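You operate a simulated robot arm through the tools that you are given. There is no shell and no other tool. Be economical: measure what you need, move in short steps, check, and stop when the job is done.

You run a simulated two-armed robot. Do the job below in one go: nothing can be reset, and whatever is moved stays where it is left.

Task
LEAF shows GUARD: catch its free latch and restart it on SHOW.
Fine: Switch off before you turn the knob; never restart with a latch free; leave the picture running.

Only the result counts: the job must be done as asked and must still hold three seconds after the hand-in. Knocking over, shifting, dropping, spilling or breaking anything else fails it.

Robot
Two 7-joint arms with two-finger parallel grippers on one trunk, on a base that drives. Base frame: it is fixed to the floor where the robot stands at the start and does not move with it; the origin is under the middle of the robot, x ahead of it, y to its left, z up. Units: mm, rad, N and s.
The left shoulder is at the start at [50, 168, 1241], the right one opposite. With the tool pointing down near the work surface each hand reaches from about 100 to 660 mm from the robot's upright axis, wherever it stands, measured 20 degrees to its own side. Places, roughly: arm screw of the wheel marked star [0, 600, 1500]; arm screw of the wheel marked wave [300, 200, 1500]; lower latch of the wheel marked leaf [600, -200, 1200]; lower latch of the wheel marked star [0, 600, 1200]; lower latch of the wheel marked wave [300, 200, 1200]; mode knob of the box marked dune [-500, 1500, 900]; mode knob of the box marked leaf [700, 0, 900]; mode knob of the box marked moon [-200, 1100, 900]; mode knob of the box marked star [100, 700, 900]; mode knob of the box marked wave [400, 400, 900]; step button of the box marked star [100, 700, 1000]; step button of the box marked wave [400, 300, 1000]; switch box marked leaf [700, 0, 1000]; switch of the box marked dune [-500, 1600, 900]; switch of the box marked leaf [600, 0, 900]; switch of the box marked moon [-200, 1200, 900]. Payload 1.57 kg a hand.
The tool frame of a hand sits at the grasp point between the pads (the TCP): z along the fingers, y along the line on which they close. The tips reach 30 mm beyond it. The gripper opens to 80 mm. The fingers are 17 mm wide and 12 mm thick; the gripper's body (40 by 82 mm) begins 80 mm behind the TCP.
Orientation is that of the tool frame in the base frame, as a unit quaternion [x, y, z, w]. With the fingers straight down and closing along the base's y, the tool's x points along the base's -x, its y along +y and its z along -z.

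Tools
- The arms move only by the tool apply_moves. It takes "left_rows", "right_rows" or both (then of equal length, played together; a hand with none holds still); each is a list of rows, each an object of numbers (a shift or turn left out is 0, a gripper value left out holds the last): "fingers": the finger opening in mm, from 0 to 80; "x", "y", "z": the shift along the tool's x, y, z in units of 20 mm (1.0 is 20 mm); "rx", "ry", "rz": the turn, a rotation vector about the tool's x, y, z in units of 4 degrees (1.0 is 4 degrees). In form: [{"fingers": .., "x": .., "y": .., "z": .., "rx": .., "ry": .., "rz": ..}, ...]. A call has 1 to 12 rows; each row shifts and turns the commanded pose from where the row before left it, along the tool's axes as they then stand. A call with a number of a shift or a turn outside -1 to 1 is refused whole. A row lasts 0.2 s, in which the tool goes at most 50 mm and 0.15 rad; a call with a longer step from one row to the next is refused whole, and so is a gripper value outside its range. Where a pose cannot be reached the arm comes as near as it can. A force on the tool above 90 N (or 10 N above the force at the start of the call, whichever is more), or a blocked arm, ends the call early, and 0.2 s more pass. The fingers move at their own pace (about 45 mm/s each) and stop on an object; they squeeze with about 21 N. The grip force told is the motor's: it shows also when the fingers shut on nothing. Time passes only in rows, and 0.2 s behind the last, so rows that do not move let the fingers close. It gives the time, the measured TCP pose, the force on the tool (base axes), the opening and the grip force at its end, in the units of the frame above (readings bear some noise), with the torque about the TCP (base axes, N m) and any sound that the robot's microphone picked up.
- Cameras (640 x 400 px; columns grow to the right, rows downward): "scene" is now at [125.9, 34.1, 1473.9]; the picture's right is [0.39, -0.92, 0.00], its down [-0.32, -0.14, -0.94] and it looks along [0.86, 0.37, -0.35] (base axes); focal length 214 px, centre (320, 200). "left" rides on the left gripper at [72, 7, -122] in its tool frame; the picture's right is [-0.09, 1.00, 0.00], its down [-0.84, -0.08, -0.54] and it looks along [-0.54, -0.05, 0.84] (tool axes); focal length 238 px, centre (320, 200). "right" rides on the right gripper at [72, -6, -122] in its tool frame; the picture's right is [0.09, 1.00, 0.00], its down [-0.84, 0.08, -0.54] and it looks along [-0.54, 0.05, 0.84] (tool axes); focal length 238 px, centre (320, 200). There is no depth. A picture from a camera that has moved, and an enlarged one, comes with that camera's place and axes in the base frame and with its lens.
- get_image(camera): a new picture of that camera. It takes no simulated time.
- lift_body(by): slides the trunk up (or, below 0, down) by that many mm; the arms and the scene camera ride with it, the base frame stays. It gives what a move gives, with no picture.
- base_move(legs): drives the robot by 1 to 6 legs, each [ahead, left, turn to the left] in mm, mm and rad, along the robot's own axes; the way and the turn of a leg run together, so that a leg with both is an arc; at most 1500 mm and 3.142 rad a leg. The arms and the cameras ride along, it lands a little off, and it stops where it bumps. It gives what a move gives.
- pan_tilt(pan, tilt): turns the head with the scene camera to pan (to the left, within 1.396 rad either way) and tilt (down, from -0.506 to 1.204), counted from straight ahead of the robot. It gives what a move gives.
- zoom(camera, box): a new picture of the part [left, top, right, bottom] of that camera's present view, enlarged. It takes no simulated time.
- close_job(): hands the job in; it is judged then, once.

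Go step by step. Nothing tells you exact positions but the pictures and the camera data: compare them with the known pose of the tool, close in by small moves and look again before you grip or let go. The budget is 120 turns and 108 pictures, counting those below and the enlarged ones. Unless the task says otherwise, let go and move clear before handing in, and close with one line.

The tools are called after "Emit:" by a JSON object that holds its "op" and its "data". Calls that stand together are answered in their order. apply_moves: Moves the arms, as the interface text tells. Its arguments: {"type":"object","properties":{"left_rows":{"type":"array"},"right_rows":{"type":"array"}},"required":[]} The other tools are called the same way: lift_body (by) slides the trunk up or down; base_move (legs) drives the base; pan_tilt (pan, tilt) turns the head that bears the scene camera; get_image (camera) takes a picture; zoom (camera, box) takes an enlarged picture of a part of a camera's view; close_job () hands the job in.

At the start:

```text
time_s: 0.0
left_tool_pos: [284.1, 5.7, 1442.5]
left_ee_rot: [-0.001, 1.0, 0.0, 0.0]
left_ft_force: [0.1, -1.2, 0.7]
left_ft_torque: [0.01, 0.02, 0.03]
left_finger_gap: 79.9
left_grasp_force: 0.1
right_tool_pos: [409.7, -394.0, 1150.1]
right_ee_rot: [0.001, 1.0, 0.0, 0.0]
right_ft_force: [-1.6, -0.3, -0.2]
right_ft_torque: [0.01, -0.03, 0.05]
right_finger_gap: 79.9
right_grasp_force: 0.1
trunk travel left (down, up): [-409.0, 33.0]
robot x, y, heading: [2.6, -1.5, -0.002]
head pan, tilt: [0.401, 0.358]
```

scene: 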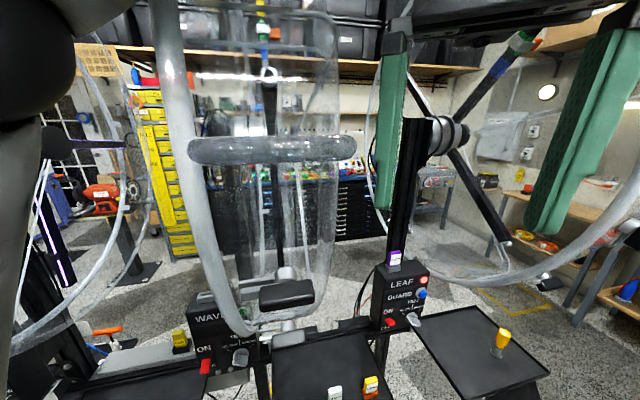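
right: 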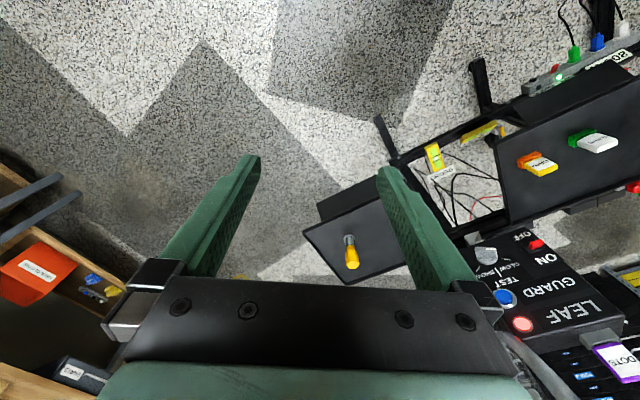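
left: 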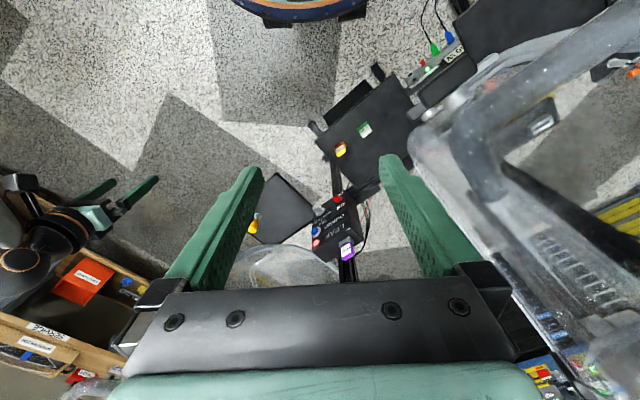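

I see the LEAF box showing GUARD, with its wheel behind and to the right. I'll take enlarged views of the box and of the wheel's latches.

Emit:
{"op": "zoom", "data": {"camera": "scene", "box": [360, 230, 460, 340]}}

Emit:
{"op": "zoom", "data": {"camera": "scene", "box": [360, 0, 640, 320]}}

Emit:
{"op": "zoom", "data": {"camera": "right", "box": [300, 100, 640, 400]}}

```text
3.64 times, centred on (410, 285) of scene
camera zoom: at [125.9, 34.1, 1473.9], right [0.39, -0.92, 0.0], down [-0.32, -0.14, -0.94], along [0.86, 0.37, -0.35], focal length 780 px, centre (-7, -109)
```

zoom: 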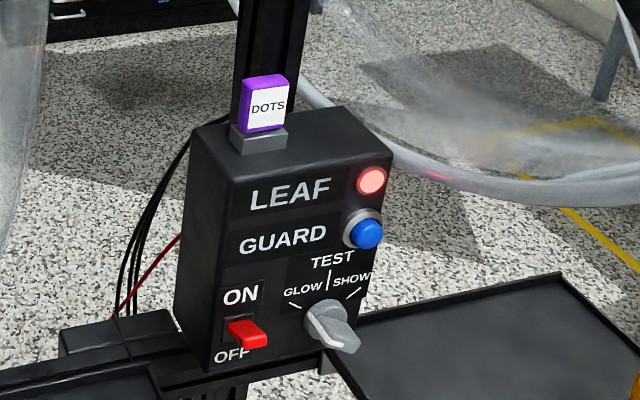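

```text
1.25 times, centred on (500, 160) of scene
camera zoom: at [125.9, 34.1, 1473.9], right [0.39, -0.92, 0.0], down [-0.32, -0.14, -0.94], along [0.86, 0.37, -0.35], focal length 268 px, centre (95, 250)
```

zoom: 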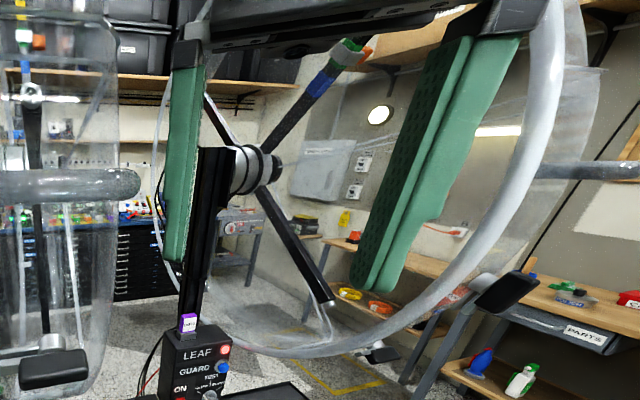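

```text
1.33 times, centred on (470, 250) of right
camera zoom: at [337.7, -401.8, 1272.2], right [-0.09, 1.0, 0.0], down [0.84, 0.08, 0.54], along [0.54, 0.05, -0.84], focal length 318 px, centre (120, 133)
```

zoom: 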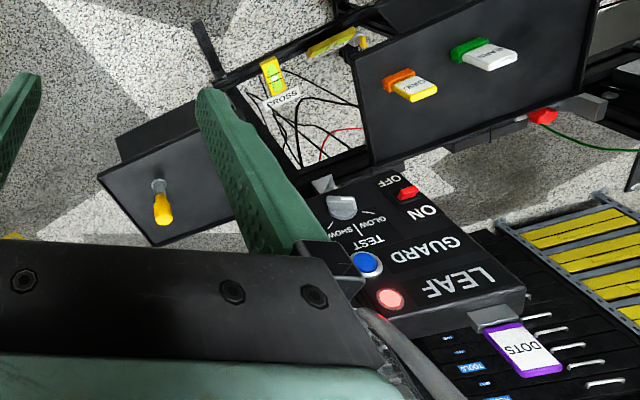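

The lower latch seems to be near [560,-220,1200] and another one further right. I'll pan the head right to view the whole wheel.

Emit:
{"op": "pan_tilt", "data": {"pan": -0.35, "tilt": 0.3}}

Emit:
{"op": "get_image", "data": {"camera": "scene"}}

```text
time_s: 1.1
left_tool_pos: [284.8, 5.3, 1441.5]
left_ee_rot: [-0.001, 1.0, 0.0, 0.0]
left_ft_force: [0.3, -0.2, -0.4]
left_ft_torque: [0.0, 0.0, 0.01]
left_finger_gap: 80.0
left_grasp_force: 0.1
right_tool_pos: [408.6, -394.9, 1151.0]
right_ee_rot: [0.0, 1.0, 0.0, -0.001]
right_ft_force: [0.0, 0.6, -0.6]
right_ft_torque: [0.03, -0.05, 0.02]
right_finger_gap: 79.9
right_grasp_force: 0.0
trunk travel left (down, up): [-409.0, 33.0]
robot x, y, heading: [-2.1, -3.0, -0.004]
head pan, tilt: [-0.351, 0.3]
```

```text
101 pictures are left
camera scene: at [127.9, -34.2, 1479.3], right [-0.34, -0.94, 0.0], down [-0.28, 0.1, -0.96], along [0.9, -0.33, -0.3], focal length 214 px, centre (320, 200)
```

scene: 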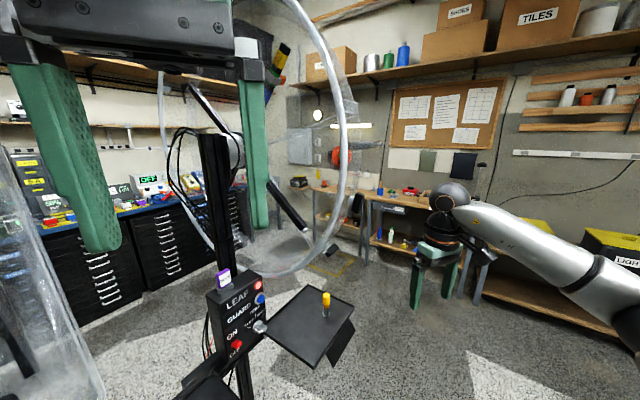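

The left gripper hides part of the view, so I'll zoom in on the wheel's rim and latches first.

Emit:
{"op": "zoom", "data": {"camera": "scene", "box": [140, 0, 380, 150]}}

Emit:
{"op": "zoom", "data": {"camera": "scene", "box": [200, 150, 400, 275]}}

```text
2.67 times, centred on (260, 75) of scene
camera zoom: at [127.9, -34.2, 1479.3], right [-0.34, -0.94, 0.0], down [-0.28, 0.1, -0.96], along [0.9, -0.33, -0.3], focal length 572 px, centre (480, 533)
```

zoom: 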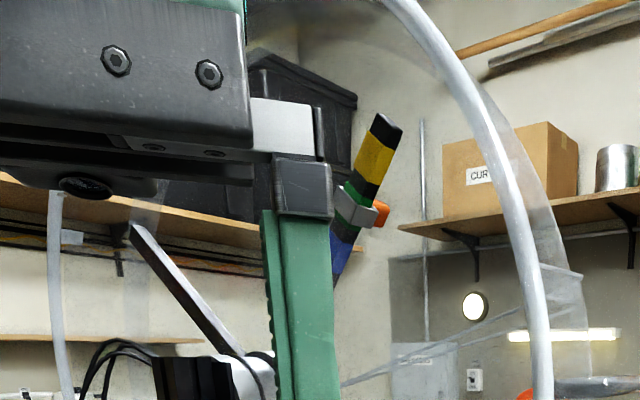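

```text
3.20 times, centred on (300, 212) of scene
camera zoom: at [127.9, -34.2, 1479.3], right [-0.34, -0.94, 0.0], down [-0.28, 0.1, -0.96], along [0.9, -0.33, -0.3], focal length 686 px, centre (384, 160)
```

zoom: 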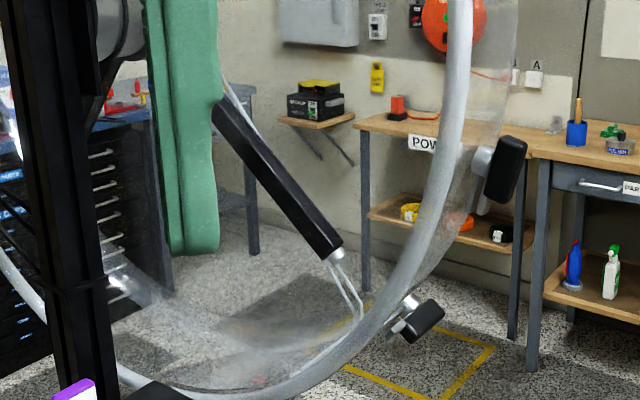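

Two latches sit on the right rim. I'll tilt the right hand up to use its camera to look at them from closer.

Emit:
{"op": "apply_moves", "data": {"right_rows": [{"ry": -1, "fingers": 0}, {"ry": -1}, {"ry": -1}, {"ry": -1}, {"ry": -1}, {"ry": -1}, {"ry": -1}, {"ry": -1}, {"ry": -1}, {"ry": -1}, {"ry": -1}, {"ry": -1}]}}

Emit:
{"op": "get_image", "data": {"camera": "right"}}

```text
time_s: 3.7
left_tool_pos: [283.9, 6.6, 1441.1]
left_ee_rot: [0.0, 1.0, 0.0, 0.0]
left_ft_force: [0.2, -0.6, -0.5]
left_ft_torque: [0.0, 0.0, 0.02]
left_finger_gap: 80.0
left_grasp_force: 0.1
right_tool_pos: [409.9, -395.0, 1150.8]
right_ee_rot: [0.001, 0.914, -0.001, 0.407]
right_ft_force: [0.7, 0.2, -0.2]
right_ft_torque: [-0.01, -0.03, 0.02]
right_finger_gap: 0.0
right_grasp_force: 21.4
trunk travel left (down, up): [-409.0, 33.0]
robot x, y, heading: [-2.6, 0.2, 0.003]
head pan, tilt: [-0.351, 0.3]
```

```text
98 pictures are left
camera right: at [271.0, -402.3, 1178.6], right [-0.06, 1.0, -0.07], down [0.16, 0.08, 0.98], along [0.99, 0.05, -0.16], focal length 238 px, centre (320, 200)
```

right: 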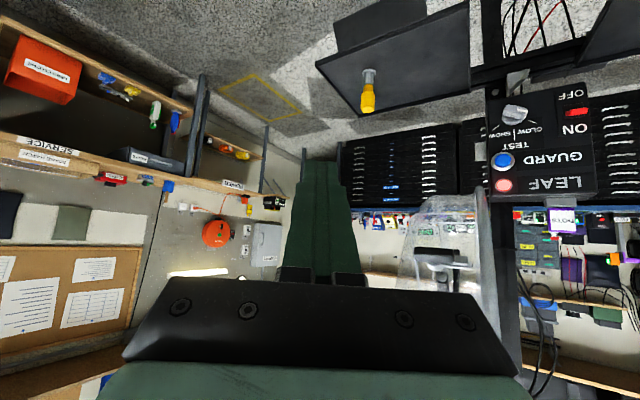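

The picture is upside down. I'll zoom in on the latch area and the knob panel.

Emit:
{"op": "zoom", "data": {"camera": "right", "box": [380, 180, 510, 320]}}

Emit:
{"op": "zoom", "data": {"camera": "right", "box": [470, 70, 610, 240]}}

```text
2.86 times, centred on (445, 250) of right
camera zoom: at [271.0, -402.3, 1178.6], right [-0.06, 1.0, -0.07], down [0.16, 0.08, 0.98], along [0.99, 0.05, -0.16], focal length 681 px, centre (-37, 57)
```

zoom: 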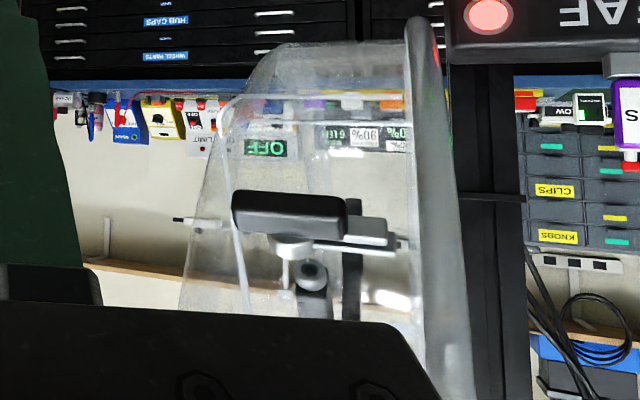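

```text
2.35 times, centred on (540, 155) of right
camera zoom: at [271.0, -402.3, 1178.6], right [-0.06, 1.0, -0.07], down [0.16, 0.08, 0.98], along [0.99, 0.05, -0.16], focal length 561 px, centre (-198, 306)
```

zoom: 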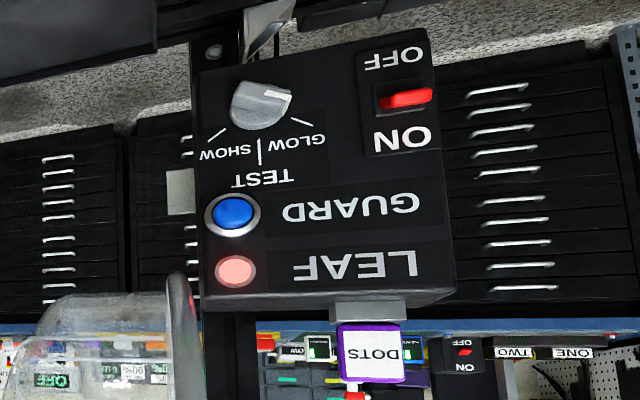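

The lower latch is near [563,-240,1190]. I'll lower the hand to get the upper latch in view too.

Emit:
{"op": "apply_moves", "data": {"right_rows": [{"x": 0.93, "z": 0.836}, {"x": 0.93, "z": 0.836}, {"x": 0.93, "z": 0.836}, {"x": 0.93, "z": 0.836}, {"x": 0.93, "z": 0.836}, {"x": 0.93, "z": 0.836}]}}

Emit:
{"op": "get_image", "data": {"camera": "right"}}

```text
time_s: 5.1
left_tool_pos: [284.9, 4.8, 1440.5]
left_ee_rot: [0.0, 1.0, 0.0, 0.0]
left_ft_force: [-0.6, 0.0, -0.1]
left_ft_torque: [-0.03, -0.03, -0.04]
left_finger_gap: 79.8
left_grasp_force: 0.0
right_tool_pos: [406.8, -394.1, 999.3]
right_ee_rot: [0.0, 0.914, 0.0, 0.407]
right_ft_force: [-0.7, 0.5, -0.2]
right_ft_torque: [-0.01, 0.01, 0.02]
right_finger_gap: 0.0
right_grasp_force: 21.3
trunk travel left (down, up): [-409.0, 33.0]
robot x, y, heading: [2.4, -2.1, -0.003]
head pan, tilt: [-0.351, 0.3]
```

```text
95 pictures are left
camera right: at [269.8, -400.9, 1027.5], right [-0.06, 1.0, -0.07], down [0.16, 0.08, 0.98], along [0.99, 0.05, -0.16], focal length 238 px, centre (320, 200)
```

right: 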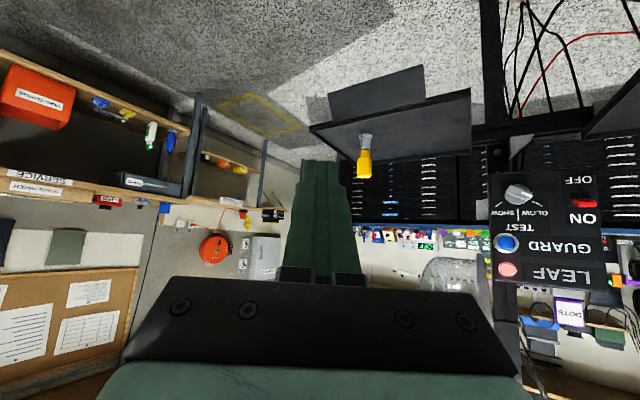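

The gripper hides everything high up, so I'll raise the hand and look slightly downward instead.

Emit:
{"op": "apply_moves", "data": {"right_rows": [{"x": -1, "z": -0.9}, {"x": -1, "z": -0.9}, {"x": -1, "z": -0.9}, {"x": -1, "z": -0.9}, {"x": -1, "z": -0.9}, {"x": -1, "z": -0.9}, {"x": -1, "z": -0.9}, {"x": -1, "z": -0.9}, {"x": -1, "z": -0.9}, {"x": -1, "z": -0.9}, {"x": -1, "z": -0.9}, {"x": -1, "z": -0.9}]}}

Emit:
{"op": "get_image", "data": {"camera": "right"}}

```text
time_s: 7.7
left_tool_pos: [283.7, 7.0, 1442.0]
left_ee_rot: [0.0, 1.0, -0.001, 0.0]
left_ft_force: [-0.4, -0.3, 0.5]
left_ft_torque: [-0.02, -0.01, -0.01]
left_finger_gap: 79.9
left_grasp_force: 0.1
right_tool_pos: [408.8, -395.9, 1324.7]
right_ee_rot: [0.001, 0.914, -0.001, 0.406]
right_ft_force: [0.1, -0.3, 0.2]
right_ft_torque: [0.02, 0.02, 0.0]
right_finger_gap: 0.0
right_grasp_force: 21.4
trunk travel left (down, up): [-409.0, 33.0]
robot x, y, heading: [-1.1, -1.0, -0.002]
head pan, tilt: [-0.351, 0.3]
```

```text
94 pictures are left
camera right: at [270.8, -402.4, 1352.7], right [-0.06, 1.0, -0.07], down [0.16, 0.08, 0.98], along [0.99, 0.05, -0.16], focal length 238 px, centre (320, 200)
```

right: 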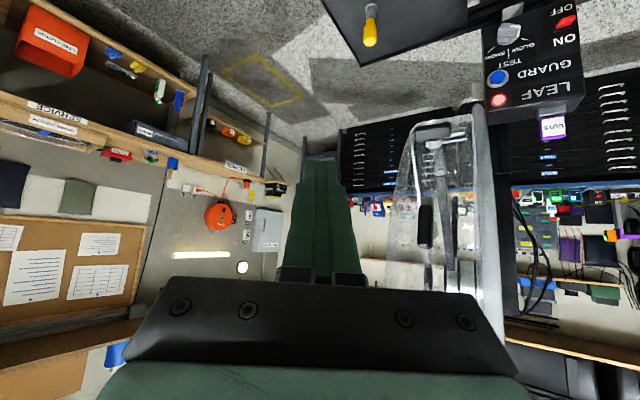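

Emit:
{"op": "zoom", "data": {"camera": "right", "box": [370, 100, 510, 200]}}

Emit:
{"op": "zoom", "data": {"camera": "right", "box": [370, 180, 510, 290]}}

Emit:
{"op": "zoom", "data": {"camera": "right", "box": [480, 0, 600, 120]}}

Emit:
{"op": "zoom", "data": {"camera": "scene", "box": [290, 170, 390, 260]}}

```text
4.00 times, centred on (440, 150) of right
camera zoom: at [270.8, -402.4, 1352.7], right [-0.06, 1.0, -0.07], down [0.16, 0.08, 0.98], along [0.99, 0.05, -0.16], focal length 953 px, centre (-160, 400)
```

zoom: 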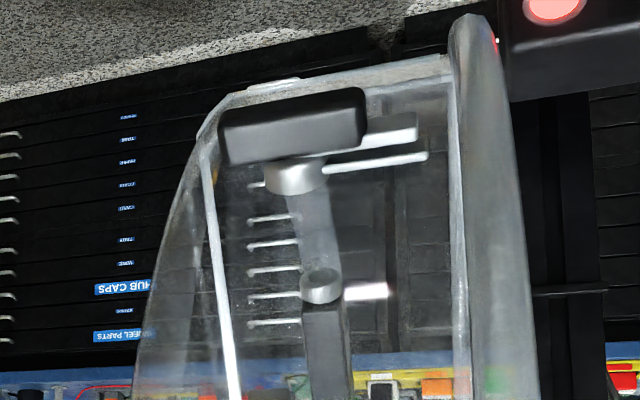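

```text
3.64 times, centred on (440, 235) of right
camera zoom: at [270.8, -402.4, 1352.7], right [-0.06, 1.0, -0.07], down [0.16, 0.08, 0.98], along [0.99, 0.05, -0.16], focal length 867 px, centre (-116, 73)
```

zoom: 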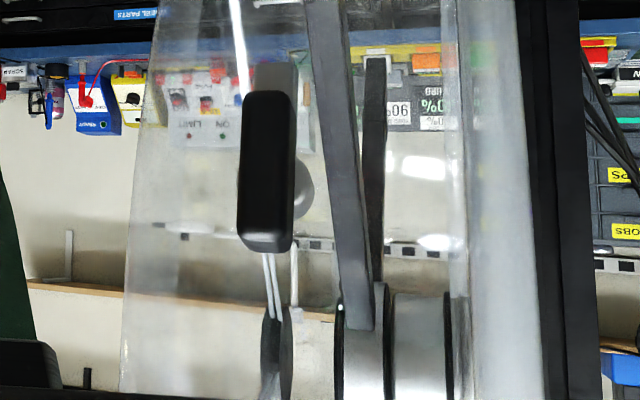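

```text
3.33 times, centred on (540, 60) of right
camera zoom: at [270.8, -402.4, 1352.7], right [-0.06, 1.0, -0.07], down [0.16, 0.08, 0.98], along [0.99, 0.05, -0.16], focal length 794 px, centre (-413, 667)
```

zoom: 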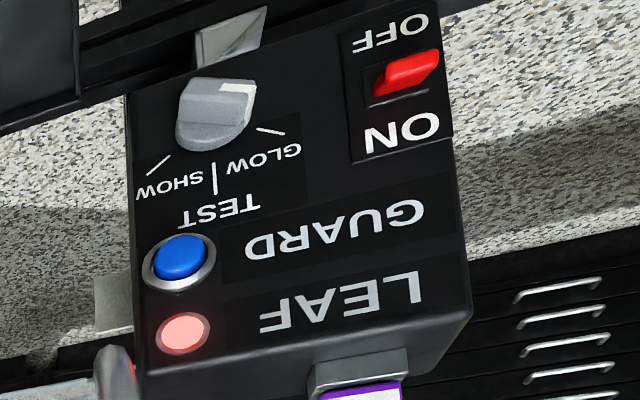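

```text
4.44 times, centred on (340, 215) of scene
camera zoom: at [127.8, -34.1, 1479.3], right [-0.34, -0.94, 0.0], down [-0.28, 0.1, -0.96], along [0.9, -0.33, -0.3], focal length 953 px, centre (231, 133)
```

zoom: 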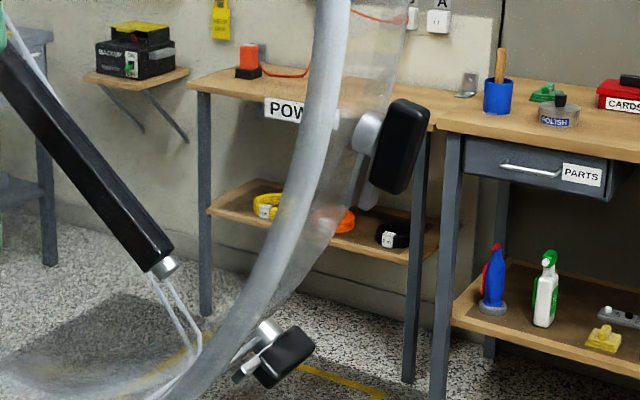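

The upper handle stands along the rim and the lower one across it, so one of them is turned free. I'll compare with the WAVE and STAR wheels' latches.

Emit:
{"op": "pan_tilt", "data": {"pan": 0.75, "tilt": 0.35}}

Emit:
{"op": "get_image", "data": {"camera": "scene"}}

```text
time_s: 9.0
left_tool_pos: [283.1, 4.1, 1441.8]
left_ee_rot: [-0.001, 1.0, -0.001, 0.0]
left_ft_force: [0.2, 0.5, 0.3]
left_ft_torque: [0.01, -0.01, 0.05]
left_finger_gap: 79.9
left_grasp_force: 0.0
right_tool_pos: [410.3, -396.0, 1323.6]
right_ee_rot: [0.0, 0.914, 0.0, 0.407]
right_ft_force: [-0.5, -0.4, 0.5]
right_ft_torque: [-0.02, -0.03, 0.01]
right_finger_gap: 0.0
right_grasp_force: 20.7
trunk travel left (down, up): [-409.0, 33.0]
robot x, y, heading: [-4.9, -0.5, -0.0]
head pan, tilt: [0.75, 0.351]
```

```text
89 pictures are left
camera scene: at [108.3, 61.3, 1474.6], right [0.68, -0.73, 0.0], down [-0.25, -0.23, -0.94], along [0.69, 0.64, -0.34], focal length 214 px, centre (320, 200)
```

scene: 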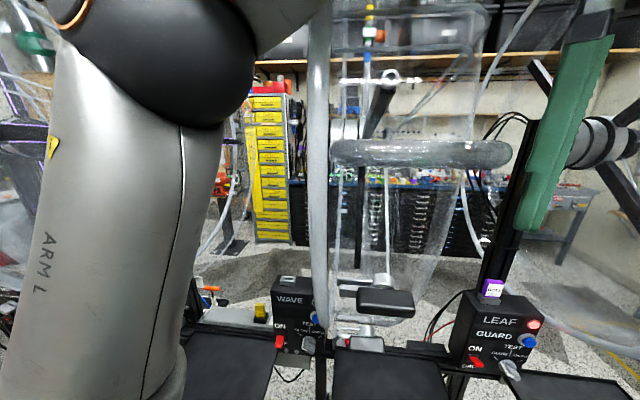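

Emit:
{"op": "zoom", "data": {"camera": "scene", "box": [300, 110, 530, 250]}}

Emit:
{"op": "zoom", "data": {"camera": "scene", "box": [310, 250, 450, 350]}}

Emit:
{"op": "zoom", "data": {"camera": "scene", "box": [260, 270, 340, 360]}}

```text
2.78 times, centred on (415, 180) of scene
camera zoom: at [108.3, 61.3, 1474.6], right [0.68, -0.73, 0.0], down [-0.25, -0.23, -0.94], along [0.69, 0.64, -0.34], focal length 597 px, centre (56, 256)
```

zoom: 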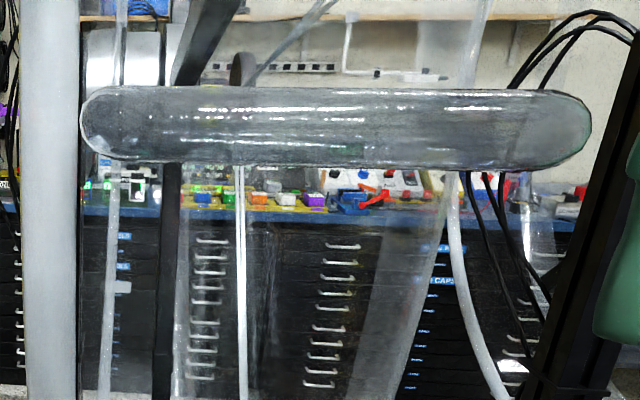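

```text
4.00 times, centred on (380, 300) of scene
camera zoom: at [108.3, 61.3, 1474.6], right [0.68, -0.73, 0.0], down [-0.25, -0.23, -0.94], along [0.69, 0.64, -0.34], focal length 858 px, centre (80, -200)
```

zoom: 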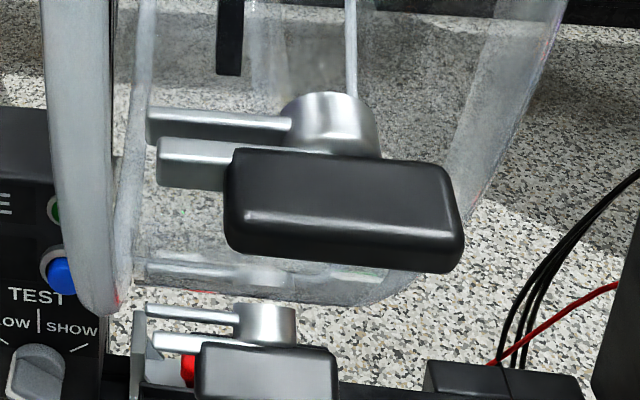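

```text
4.44 times, centred on (300, 315) of scene
camera zoom: at [108.3, 61.3, 1474.6], right [0.68, -0.73, 0.0], down [-0.25, -0.23, -0.94], along [0.69, 0.64, -0.34], focal length 953 px, centre (409, -311)
```

zoom: 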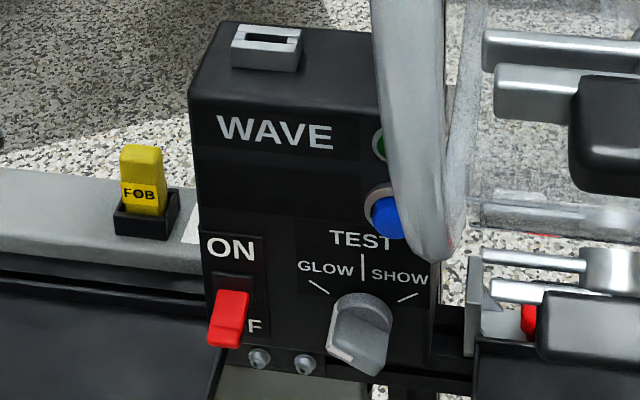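

WAVE's latches both lie across their rims (caught), so LEAF's upper latch at about [528,-271,1330], lying along the rim, is the free one. I'll turn the right hand to point at it, along roughly [0.8,0.6,0.17].

Emit:
{"op": "apply_moves", "data": {"right_rows": [{"ry": -1}, {"ry": -1}, {"ry": -1}, {"ry": -1}, {"ry": -1}, {"ry": -1}, {"ry": -1}, {"ry": -1}, {"ry": -1}, {"ry": -1}, {"ry": -0.5}]}}

Emit:
{"op": "apply_moves", "data": {"right_rows": [{"rx": -1}, {"rx": -1}, {"rx": -1}, {"rx": -1}, {"rx": -1}, {"rx": -1}, {"rx": -1}, {"rx": -1}, {"rx": -1}, {"rx": -0.2}]}}

Emit:
{"op": "get_image", "data": {"camera": "right"}}

```text
time_s: 11.4
left_tool_pos: [283.2, 5.8, 1440.5]
left_ee_rot: [0.0, 1.0, 0.0, 0.0]
left_ft_force: [-0.2, -0.7, 0.4]
left_ft_torque: [0.0, 0.0, -0.03]
left_finger_gap: 80.1
left_grasp_force: 0.0
right_tool_pos: [409.9, -394.1, 1323.1]
right_ee_rot: [0.0, 0.706, 0.0, 0.708]
right_ft_force: [-0.9, 0.0, -0.1]
right_ft_torque: [0.02, -0.01, 0.0]
right_finger_gap: 0.0
right_grasp_force: 21.3
trunk travel left (down, up): [-409.0, 33.0]
robot x, y, heading: [1.4, 0.8, -0.0]
head pan, tilt: [0.75, 0.351]
```

```text
time_s: 13.6
left_tool_pos: [282.9, 5.2, 1441.6]
left_ee_rot: [0.0, 1.0, -0.001, 0.0]
left_ft_force: [0.8, -0.4, 0.8]
left_ft_torque: [0.01, -0.01, -0.02]
left_finger_gap: 80.0
left_grasp_force: 0.1
right_tool_pos: [409.7, -394.8, 1323.1]
right_ee_rot: [-0.224, 0.671, 0.224, 0.671]
right_ft_force: [0.5, 0.3, -0.2]
right_ft_torque: [0.04, 0.02, 0.01]
right_finger_gap: 0.0
right_grasp_force: 20.9
trunk travel left (down, up): [-409.0, 33.0]
robot x, y, heading: [3.4, 0.8, -0.0]
head pan, tilt: [0.75, 0.351]
```

```text
85 pictures are left
camera right: at [315.4, -473.1, 1251.3], right [-0.6, 0.8, -0.09], down [-0.48, -0.26, 0.84], along [0.64, 0.54, 0.54], focal length 238 px, centre (320, 200)
```

right: 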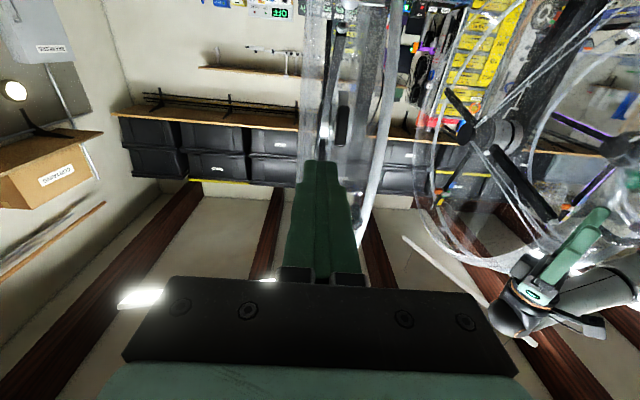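

The hand points along the rim's radial direction and the latch is in view. I'll zoom in on it.

Emit:
{"op": "zoom", "data": {"camera": "right", "box": [280, 60, 420, 170]}}

Emit:
{"op": "zoom", "data": {"camera": "right", "box": [280, 0, 420, 80]}}

```text
3.64 times, centred on (350, 115) of right
camera zoom: at [315.4, -473.1, 1251.3], right [-0.6, 0.8, -0.09], down [-0.48, -0.26, 0.84], along [0.64, 0.54, 0.54], focal length 867 px, centre (211, 509)
```

zoom: 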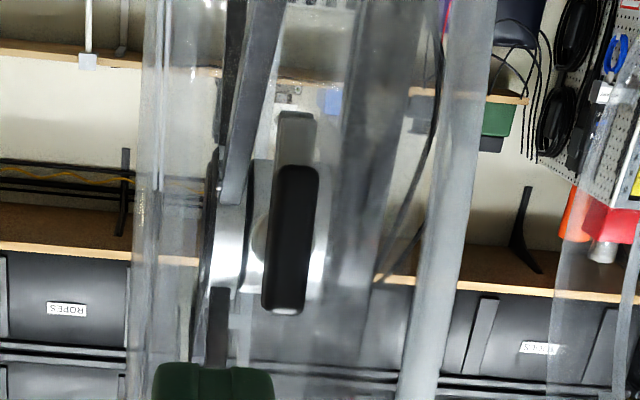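

```text
4.57 times, centred on (350, 40) of right
camera zoom: at [315.4, -473.1, 1251.3], right [-0.6, 0.8, -0.09], down [-0.48, -0.26, 0.84], along [0.64, 0.54, 0.54], focal length 1090 px, centre (183, 931)
```

zoom: 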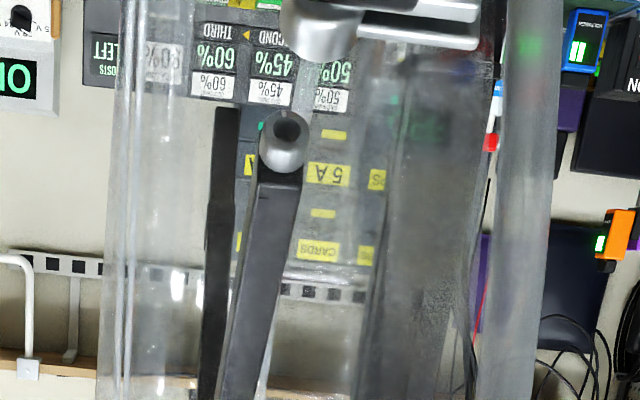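

The tongue points down and has to swing to the ring side, which is +90° about the tool's z. I'll pitch up 13.6°, align in front of the latch, and test the wrist's rotation range in free space first.

Emit:
{"op": "apply_moves", "data": {"right_rows": [{"ry": -1, "fingers": 60}, {"ry": -1}, {"ry": -1}, {"ry": -0.4}, {"x": 0.54, "y": 0.455, "z": 0.955}, {"x": 0.54, "y": 0.455, "z": 0.955}, {"x": 0.54, "y": 0.455, "z": 0.955}]}}

Emit:
{"op": "get_image", "data": {"camera": "right"}}

Emit:
{"op": "apply_moves", "data": {"right_rows": [{"rz": 1}, {"rz": 1}, {"rz": 1}, {"rz": 1}, {"rz": 1}, {"rz": 1}, {"rz": 1}, {"rz": 1}, {"rz": 1}, {"rz": 1}, {"rz": 1}, {"rz": 1}]}}

Emit:
{"op": "apply_moves", "data": {"right_rows": [{"rz": 1}, {"rz": 1}, {"rz": 1}, {"rz": 1}, {"rz": 1}, {"rz": 1}, {"rz": 1}, {"rz": 1}, {"rz": 1}, {"rz": 1}, {"rz": 0.5}]}}

```text
time_s: 15.2
left_tool_pos: [284.8, 4.7, 1440.8]
left_ee_rot: [0.0, 1.0, 0.0, 0.0]
left_ft_force: [0.2, -0.1, 0.7]
left_ft_torque: [-0.01, -0.01, 0.01]
left_finger_gap: 80.0
left_grasp_force: 0.0
right_tool_pos: [444.7, -336.1, 1305.2]
right_ee_rot: [-0.195, 0.587, 0.247, 0.746]
right_ft_force: [1.8, 0.5, 0.5]
right_ft_torque: [0.02, -0.04, -0.03]
right_finger_gap: 59.9
right_grasp_force: 0.1
trunk travel left (down, up): [-409.0, 33.0]
robot x, y, heading: [-0.3, 3.3, 0.004]
head pan, tilt: [0.75, 0.351]
```

```text
82 pictures are left
camera right: at [366.4, -402.8, 1206.9], right [-0.58, 0.81, -0.09], down [-0.63, -0.37, 0.69], along [0.52, 0.45, 0.72], focal length 238 px, centre (320, 200)
```

right: 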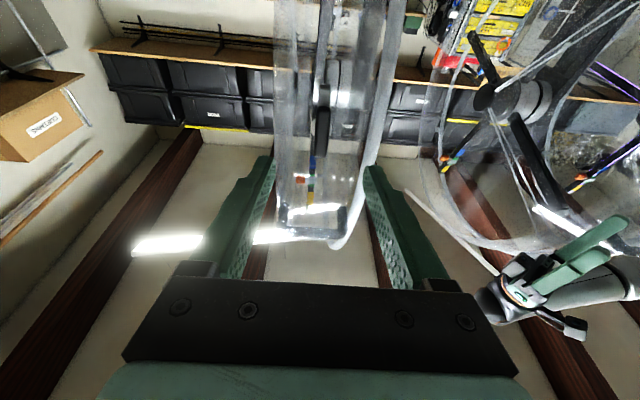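

```text
time_s: 17.8
left_tool_pos: [283.5, 6.1, 1441.3]
left_ee_rot: [0.0, 1.0, 0.0, 0.0]
left_ft_force: [-0.4, 0.0, 0.0]
left_ft_torque: [-0.02, 0.0, 0.0]
left_finger_gap: 79.9
left_grasp_force: 0.0
right_tool_pos: [443.4, -334.1, 1305.1]
right_ee_rot: [0.061, 0.615, 0.53, 0.581]
right_ft_force: [1.0, 0.3, 0.3]
right_ft_torque: [-0.01, 0.0, -0.05]
right_finger_gap: 59.8
right_grasp_force: 0.0
trunk travel left (down, up): [-409.0, 33.0]
robot x, y, heading: [-1.9, 0.7, 0.002]
head pan, tilt: [0.75, 0.351]
```

```text
time_s: 20.2
left_tool_pos: [283.9, 5.4, 1441.1]
left_ee_rot: [-0.001, 1.0, 0.0, 0.001]
left_ft_force: [0.4, -0.5, 0.4]
left_ft_torque: [0.03, -0.02, -0.02]
left_finger_gap: 80.2
left_grasp_force: 0.0
right_tool_pos: [443.3, -334.4, 1304.1]
right_ee_rot: [0.277, 0.553, 0.703, 0.351]
right_ft_force: [-0.5, 0.1, -0.1]
right_ft_torque: [0.01, 0.0, -0.03]
right_finger_gap: 60.0
right_grasp_force: 0.0
trunk travel left (down, up): [-409.0, 33.0]
robot x, y, heading: [-3.8, 1.1, 0.002]
head pan, tilt: [0.75, 0.351]
```

The wrist reaches the full 90°. I'll turn back and approach most of the way.

Emit:
{"op": "apply_moves", "data": {"right_rows": [{"rz": -1}, {"rz": -1}, {"rz": -1}, {"rz": -1}, {"rz": -1}, {"rz": -1}, {"rz": -1}, {"rz": -1}, {"rz": -1}, {"rz": -1}, {"rz": -1}, {"rz": -1}]}}

Emit:
{"op": "apply_moves", "data": {"right_rows": [{"rz": -1, "fingers": 42}, {"rz": -1}, {"rz": -1}, {"rz": -1}, {"rz": -1}, {"rz": -1}, {"rz": -1}, {"rz": -1}, {"rz": -1}, {"rz": -1}, {"rz": -0.5}]}}

Emit:
{"op": "apply_moves", "data": {"right_rows": [{"z": 0.8}, {"z": 0.8}, {"z": 0.8}]}}

Emit:
{"op": "get_image", "data": {"camera": "right"}}

Emit:
{"op": "pan_tilt", "data": {"pan": -0.35, "tilt": 0.3}}

Emit:
{"op": "zoom", "data": {"camera": "scene", "box": [280, 160, 400, 260]}}

```text
time_s: 22.8
left_tool_pos: [284.0, 5.3, 1440.9]
left_ee_rot: [0.0, 1.0, 0.0, 0.0]
left_ft_force: [0.3, 0.7, 0.1]
left_ft_torque: [0.01, -0.03, 0.0]
left_finger_gap: 79.9
left_grasp_force: 0.1
right_tool_pos: [443.6, -334.2, 1304.1]
right_ee_rot: [0.027, 0.618, 0.499, 0.607]
right_ft_force: [0.3, 0.8, 0.2]
right_ft_torque: [-0.01, -0.01, -0.01]
right_finger_gap: 60.0
right_grasp_force: 0.0
trunk travel left (down, up): [-409.0, 33.0]
robot x, y, heading: [1.1, 0.0, -0.006]
head pan, tilt: [0.75, 0.351]
```

```text
time_s: 25.2
left_tool_pos: [284.2, 6.6, 1441.6]
left_ee_rot: [0.001, 1.0, 0.0, 0.0]
left_ft_force: [-1.2, 0.2, 0.6]
left_ft_torque: [0.0, 0.02, -0.01]
left_finger_gap: 80.1
left_grasp_force: 0.0
right_tool_pos: [444.4, -335.6, 1304.3]
right_ee_rot: [-0.195, 0.587, 0.247, 0.746]
right_ft_force: [0.4, -0.4, 0.3]
right_ft_torque: [0.03, -0.04, 0.01]
right_finger_gap: 42.0
right_grasp_force: 0.2
trunk travel left (down, up): [-409.0, 33.0]
robot x, y, heading: [-2.7, 4.4, 0.001]
head pan, tilt: [0.75, 0.351]
```

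```text
time_s: 26.0
left_tool_pos: [284.9, 4.4, 1441.5]
left_ee_rot: [0.0, 1.0, 0.0, 0.0]
left_ft_force: [0.5, 0.4, -1.0]
left_ft_torque: [0.0, 0.0, -0.02]
left_finger_gap: 80.1
left_grasp_force: 0.0
right_tool_pos: [480.5, -307.3, 1316.5]
right_ee_rot: [-0.194, 0.587, 0.247, 0.746]
right_ft_force: [0.6, 0.3, -0.8]
right_ft_torque: [-0.02, 0.0, 0.04]
right_finger_gap: 42.0
right_grasp_force: 0.0
trunk travel left (down, up): [-409.0, 33.0]
robot x, y, heading: [-0.1, -3.0, -0.002]
head pan, tilt: [0.75, 0.351]
```

```text
81 pictures are left
camera right: at [403.5, -373.5, 1217.6], right [-0.58, 0.81, -0.09], down [-0.63, -0.37, 0.69], along [0.52, 0.45, 0.72], focal length 238 px, centre (320, 200)
```

right: 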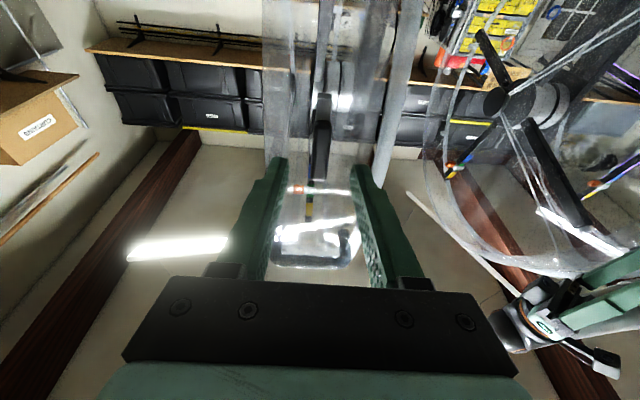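

```text
time_s: 27.4
left_tool_pos: [284.4, 5.1, 1441.1]
left_ee_rot: [0.0, 1.0, 0.0, 0.001]
left_ft_force: [-0.2, 0.1, -0.5]
left_ft_torque: [0.02, 0.03, 0.03]
left_finger_gap: 79.9
left_grasp_force: 0.1
right_tool_pos: [480.2, -306.8, 1316.9]
right_ee_rot: [-0.195, 0.587, 0.247, 0.746]
right_ft_force: [0.7, 0.2, 0.7]
right_ft_torque: [-0.01, -0.02, 0.02]
right_finger_gap: 42.3
right_grasp_force: 0.1
trunk travel left (down, up): [-409.0, 33.0]
robot x, y, heading: [5.2, 2.9, -0.002]
head pan, tilt: [-0.351, 0.3]
```

```text
4.00 times, centred on (340, 210) of scene
camera zoom: at [127.9, -34.2, 1479.4], right [-0.34, -0.94, 0.0], down [-0.28, 0.1, -0.96], along [0.9, -0.33, -0.3], focal length 858 px, centre (240, 160)
```

zoom: 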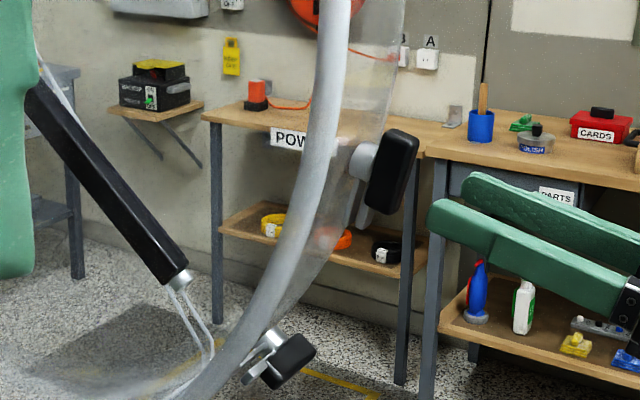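

The alignment with the handle looks good, so I'll advance the remaining ~42 mm.

Emit:
{"op": "apply_moves", "data": {"right_rows": [{"z": 0.7}, {"z": 0.7}, {"z": 0.65}]}}

Emit:
{"op": "zoom", "data": {"camera": "scene", "box": [280, 160, 400, 260]}}

Emit:
{"op": "zoom", "data": {"camera": "right", "box": [240, 60, 400, 220]}}

```text
time_s: 28.2
left_tool_pos: [285.3, 6.3, 1441.0]
left_ee_rot: [0.0, 1.0, 0.0, 0.001]
left_ft_force: [0.1, 1.0, -0.6]
left_ft_torque: [-0.02, 0.04, -0.01]
left_finger_gap: 79.9
left_grasp_force: 0.0
right_tool_pos: [513.0, -282.5, 1325.0]
right_ee_rot: [-0.195, 0.587, 0.248, 0.746]
right_ft_force: [-1.1, 0.2, -0.3]
right_ft_torque: [0.03, 0.01, -0.03]
right_finger_gap: 42.1
right_grasp_force: 0.1
trunk travel left (down, up): [-409.0, 33.0]
robot x, y, heading: [0.9, 2.6, -0.002]
head pan, tilt: [-0.351, 0.3]
```

```text
4.00 times, centred on (340, 210) of scene
camera zoom: at [128.2, -34.1, 1479.3], right [-0.34, -0.94, 0.0], down [-0.28, 0.1, -0.96], along [0.9, -0.33, -0.3], focal length 858 px, centre (240, 160)
```

zoom: 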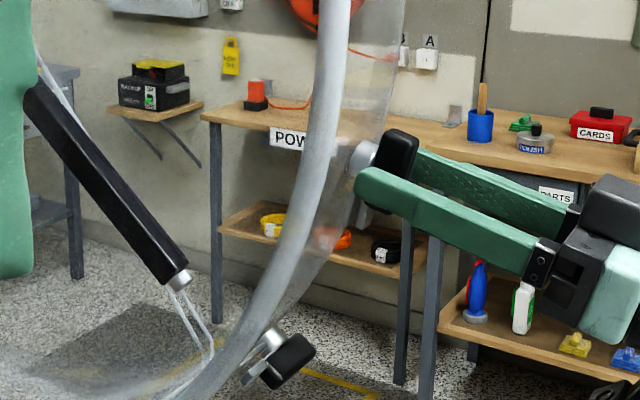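

```text
2.50 times, centred on (320, 140) of right
camera zoom: at [436.3, -349.3, 1227.6], right [-0.58, 0.81, -0.09], down [-0.63, -0.37, 0.69], along [0.52, 0.45, 0.72], focal length 596 px, centre (320, 350)
```

zoom: 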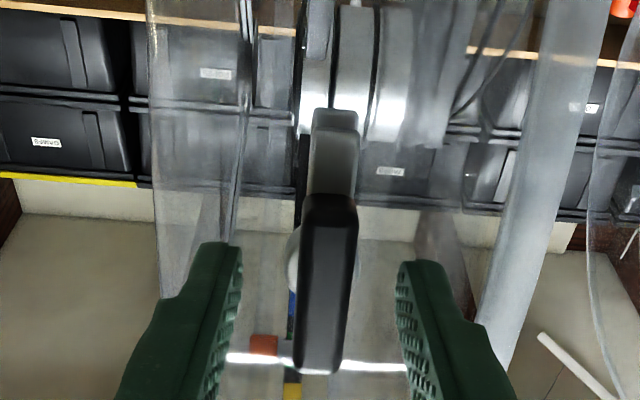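

The fingers straddle the handle well. I'll centre by 2 mm and close.

Emit:
{"op": "apply_moves", "data": {"right_rows": [{"y": 0.09}, {"fingers": 0}, {}, {}, {}]}}

Emit:
{"op": "zoom", "data": {"camera": "right", "box": [240, 60, 400, 220]}}

```text
time_s: 29.4
left_tool_pos: [285.5, 5.8, 1441.1]
left_ee_rot: [-0.001, 1.0, 0.0, 0.001]
left_ft_force: [0.6, 0.0, 0.7]
left_ft_torque: [-0.04, 0.03, 0.0]
left_finger_gap: 79.9
left_grasp_force: 0.0
right_tool_pos: [512.2, -282.6, 1326.0]
right_ee_rot: [-0.194, 0.587, 0.247, 0.746]
right_ft_force: [3.8, -2.5, 2.2]
right_ft_torque: [0.26, -0.09, -0.64]
right_finger_gap: 13.9
right_grasp_force: 30.6
trunk travel left (down, up): [-409.0, 33.0]
robot x, y, heading: [1.1, 1.2, -0.004]
head pan, tilt: [-0.351, 0.3]
```

```text
2.50 times, centred on (320, 140) of right
camera zoom: at [435.2, -348.9, 1227.7], right [-0.58, 0.81, -0.09], down [-0.63, -0.37, 0.69], along [0.52, 0.45, 0.72], focal length 596 px, centre (320, 350)
```

zoom: 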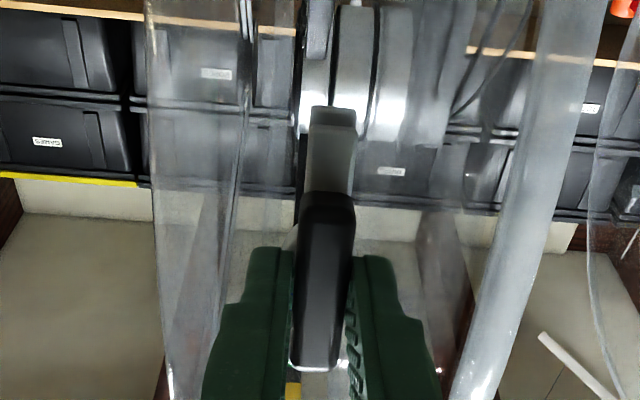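

Gripped. I'll turn the first 16° and check the forces.

Emit:
{"op": "apply_moves", "data": {"right_rows": [{"rz": 1}, {"rz": 1}, {"rz": 1}, {"rz": 1}]}}

Emit:
{"op": "zoom", "data": {"camera": "scene", "box": [280, 160, 400, 260]}}

```text
time_s: 30.4
left_tool_pos: [286.1, 4.3, 1440.7]
left_ee_rot: [0.0, 1.0, 0.0, 0.0]
left_ft_force: [-0.1, -0.6, 0.1]
left_ft_torque: [-0.01, -0.01, 0.0]
left_finger_gap: 80.1
left_grasp_force: 0.1
right_tool_pos: [513.3, -281.6, 1325.4]
right_ee_rot: [-0.11, 0.609, 0.349, 0.704]
right_ft_force: [2.9, -3.5, 2.8]
right_ft_torque: [0.48, -0.43, -0.78]
right_finger_gap: 13.8
right_grasp_force: 29.8
trunk travel left (down, up): [-409.0, 33.0]
robot x, y, heading: [-4.1, 2.2, -0.002]
head pan, tilt: [-0.351, 0.3]
```

```text
4.00 times, centred on (340, 210) of scene
camera zoom: at [128.2, -35.0, 1479.3], right [-0.34, -0.94, 0.0], down [-0.28, 0.1, -0.96], along [0.9, -0.33, -0.3], focal length 858 px, centre (240, 160)
```

zoom: 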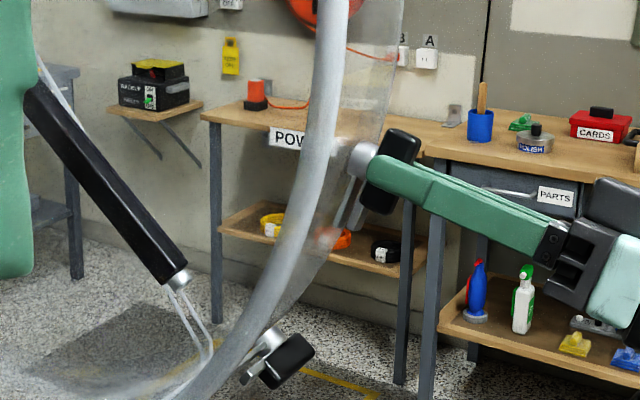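

It turns freely with low forces. I'll continue.

Emit:
{"op": "apply_moves", "data": {"right_rows": [{"rz": 1}, {"rz": 1}, {"rz": 1}, {"rz": 1}, {"rz": 1}, {"rz": 1}, {"rz": 1}, {"rz": 1}, {"rz": 1}, {"rz": 1}, {"rz": 1}, {"rz": 1}]}}

Emit:
{"op": "apply_moves", "data": {"right_rows": [{"rz": 1}, {"rz": 1}, {"rz": 1}, {"rz": 1}, {"rz": 1}]}}

Emit:
{"op": "zoom", "data": {"camera": "scene", "box": [280, 160, 400, 260]}}

```text
time_s: 33.0
left_tool_pos: [286.9, 3.6, 1442.2]
left_ee_rot: [0.001, 1.0, 0.0, -0.001]
left_ft_force: [-0.2, -0.5, 0.3]
left_ft_torque: [-0.01, -0.03, 0.0]
left_finger_gap: 79.6
left_grasp_force: 0.0
right_tool_pos: [513.5, -283.2, 1325.4]
right_ee_rot: [0.145, 0.601, 0.606, 0.501]
right_ft_force: [8.6, -6.2, 2.8]
right_ft_torque: [-0.03, -0.09, 0.2]
right_finger_gap: 14.0
right_grasp_force: 30.3
trunk travel left (down, up): [-409.0, 33.0]
robot x, y, heading: [2.4, 0.6, -0.003]
head pan, tilt: [-0.351, 0.3]
```

```text
time_s: 34.2
left_tool_pos: [286.0, 5.0, 1440.0]
left_ee_rot: [0.0, 1.0, 0.0, 0.0]
left_ft_force: [0.2, 0.1, 0.3]
left_ft_torque: [-0.02, -0.02, 0.0]
left_finger_gap: 79.9
left_grasp_force: 0.0
right_tool_pos: [512.5, -283.0, 1325.5]
right_ee_rot: [0.248, 0.567, 0.683, 0.388]
right_ft_force: [7.5, -4.0, 1.4]
right_ft_torque: [0.03, -0.41, 0.7]
right_finger_gap: 14.2
right_grasp_force: 30.5
trunk travel left (down, up): [-409.0, 33.0]
robot x, y, heading: [-1.8, 1.0, -0.002]
head pan, tilt: [-0.351, 0.3]
```

```text
4.00 times, centred on (340, 210) of scene
camera zoom: at [129.2, -35.1, 1479.2], right [-0.34, -0.94, 0.0], down [-0.28, 0.1, -0.95], along [0.9, -0.33, -0.3], focal length 858 px, centre (240, 160)
```

zoom: 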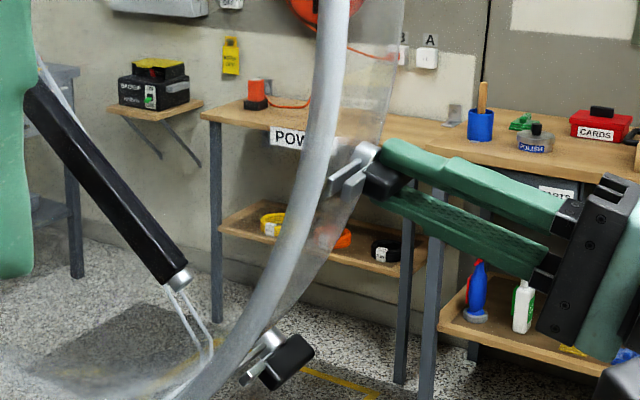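

It's at 84° now and looks much like the lower latch. I'll turn the last degrees until it seats.

Emit:
{"op": "apply_moves", "data": {"right_rows": [{"rz": 1}, {"rz": 0.5}, {}]}}

Emit:
{"op": "apply_moves", "data": {"right_rows": [{"rz": 0.5}, {"rz": 0.5}, {}]}}

Emit:
{"op": "zoom", "data": {"camera": "scene", "box": [280, 160, 400, 260]}}

Emit:
{"op": "zoom", "data": {"camera": "scene", "box": [200, 260, 300, 360]}}

```text
time_s: 35.0
left_tool_pos: [284.5, 4.6, 1440.9]
left_ee_rot: [0.0, 1.0, 0.0, 0.0]
left_ft_force: [0.1, -0.9, -0.3]
left_ft_torque: [0.03, -0.01, -0.02]
left_finger_gap: 79.8
left_grasp_force: 0.1
right_tool_pos: [513.6, -283.2, 1324.3]
right_ee_rot: [0.277, 0.553, 0.702, 0.353]
right_ft_force: [4.4, -4.2, 0.5]
right_ft_torque: [-0.13, -0.61, 0.31]
right_finger_gap: 13.6
right_grasp_force: 30.1
trunk travel left (down, up): [-409.0, 33.0]
robot x, y, heading: [-0.0, -1.8, -0.003]
head pan, tilt: [-0.351, 0.3]
```

```text
time_s: 35.8
left_tool_pos: [283.9, 5.0, 1441.8]
left_ee_rot: [-0.001, 1.0, 0.0, 0.0]
left_ft_force: [-1.0, 0.2, -0.7]
left_ft_torque: [0.04, 0.0, 0.03]
left_finger_gap: 79.9
left_grasp_force: 0.1
right_tool_pos: [513.0, -281.3, 1324.2]
right_ee_rot: [0.296, 0.543, 0.715, 0.328]
right_ft_force: [3.0, -3.1, 0.7]
right_ft_torque: [-0.3, -0.7, 0.07]
right_finger_gap: 15.0
right_grasp_force: 31.5
trunk travel left (down, up): [-409.0, 33.0]
robot x, y, heading: [-2.9, 1.9, 0.0]
head pan, tilt: [-0.351, 0.3]
```

```text
4.00 times, centred on (340, 210) of scene
camera zoom: at [128.3, -34.9, 1479.3], right [-0.34, -0.94, 0.0], down [-0.28, 0.1, -0.96], along [0.9, -0.33, -0.3], focal length 858 px, centre (240, 160)
```

zoom: 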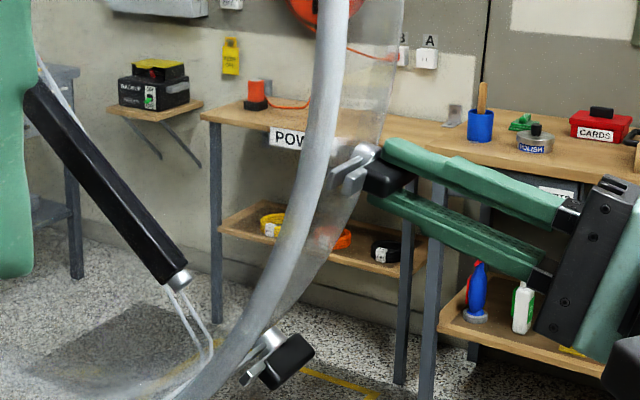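

```text
4.00 times, centred on (250, 310) of scene
camera zoom: at [128.3, -34.9, 1479.3], right [-0.34, -0.94, 0.0], down [-0.28, 0.1, -0.96], along [0.9, -0.33, -0.3], focal length 858 px, centre (600, -240)
```

zoom: 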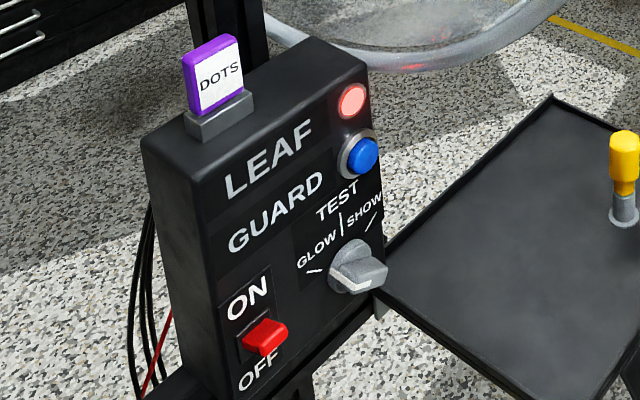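

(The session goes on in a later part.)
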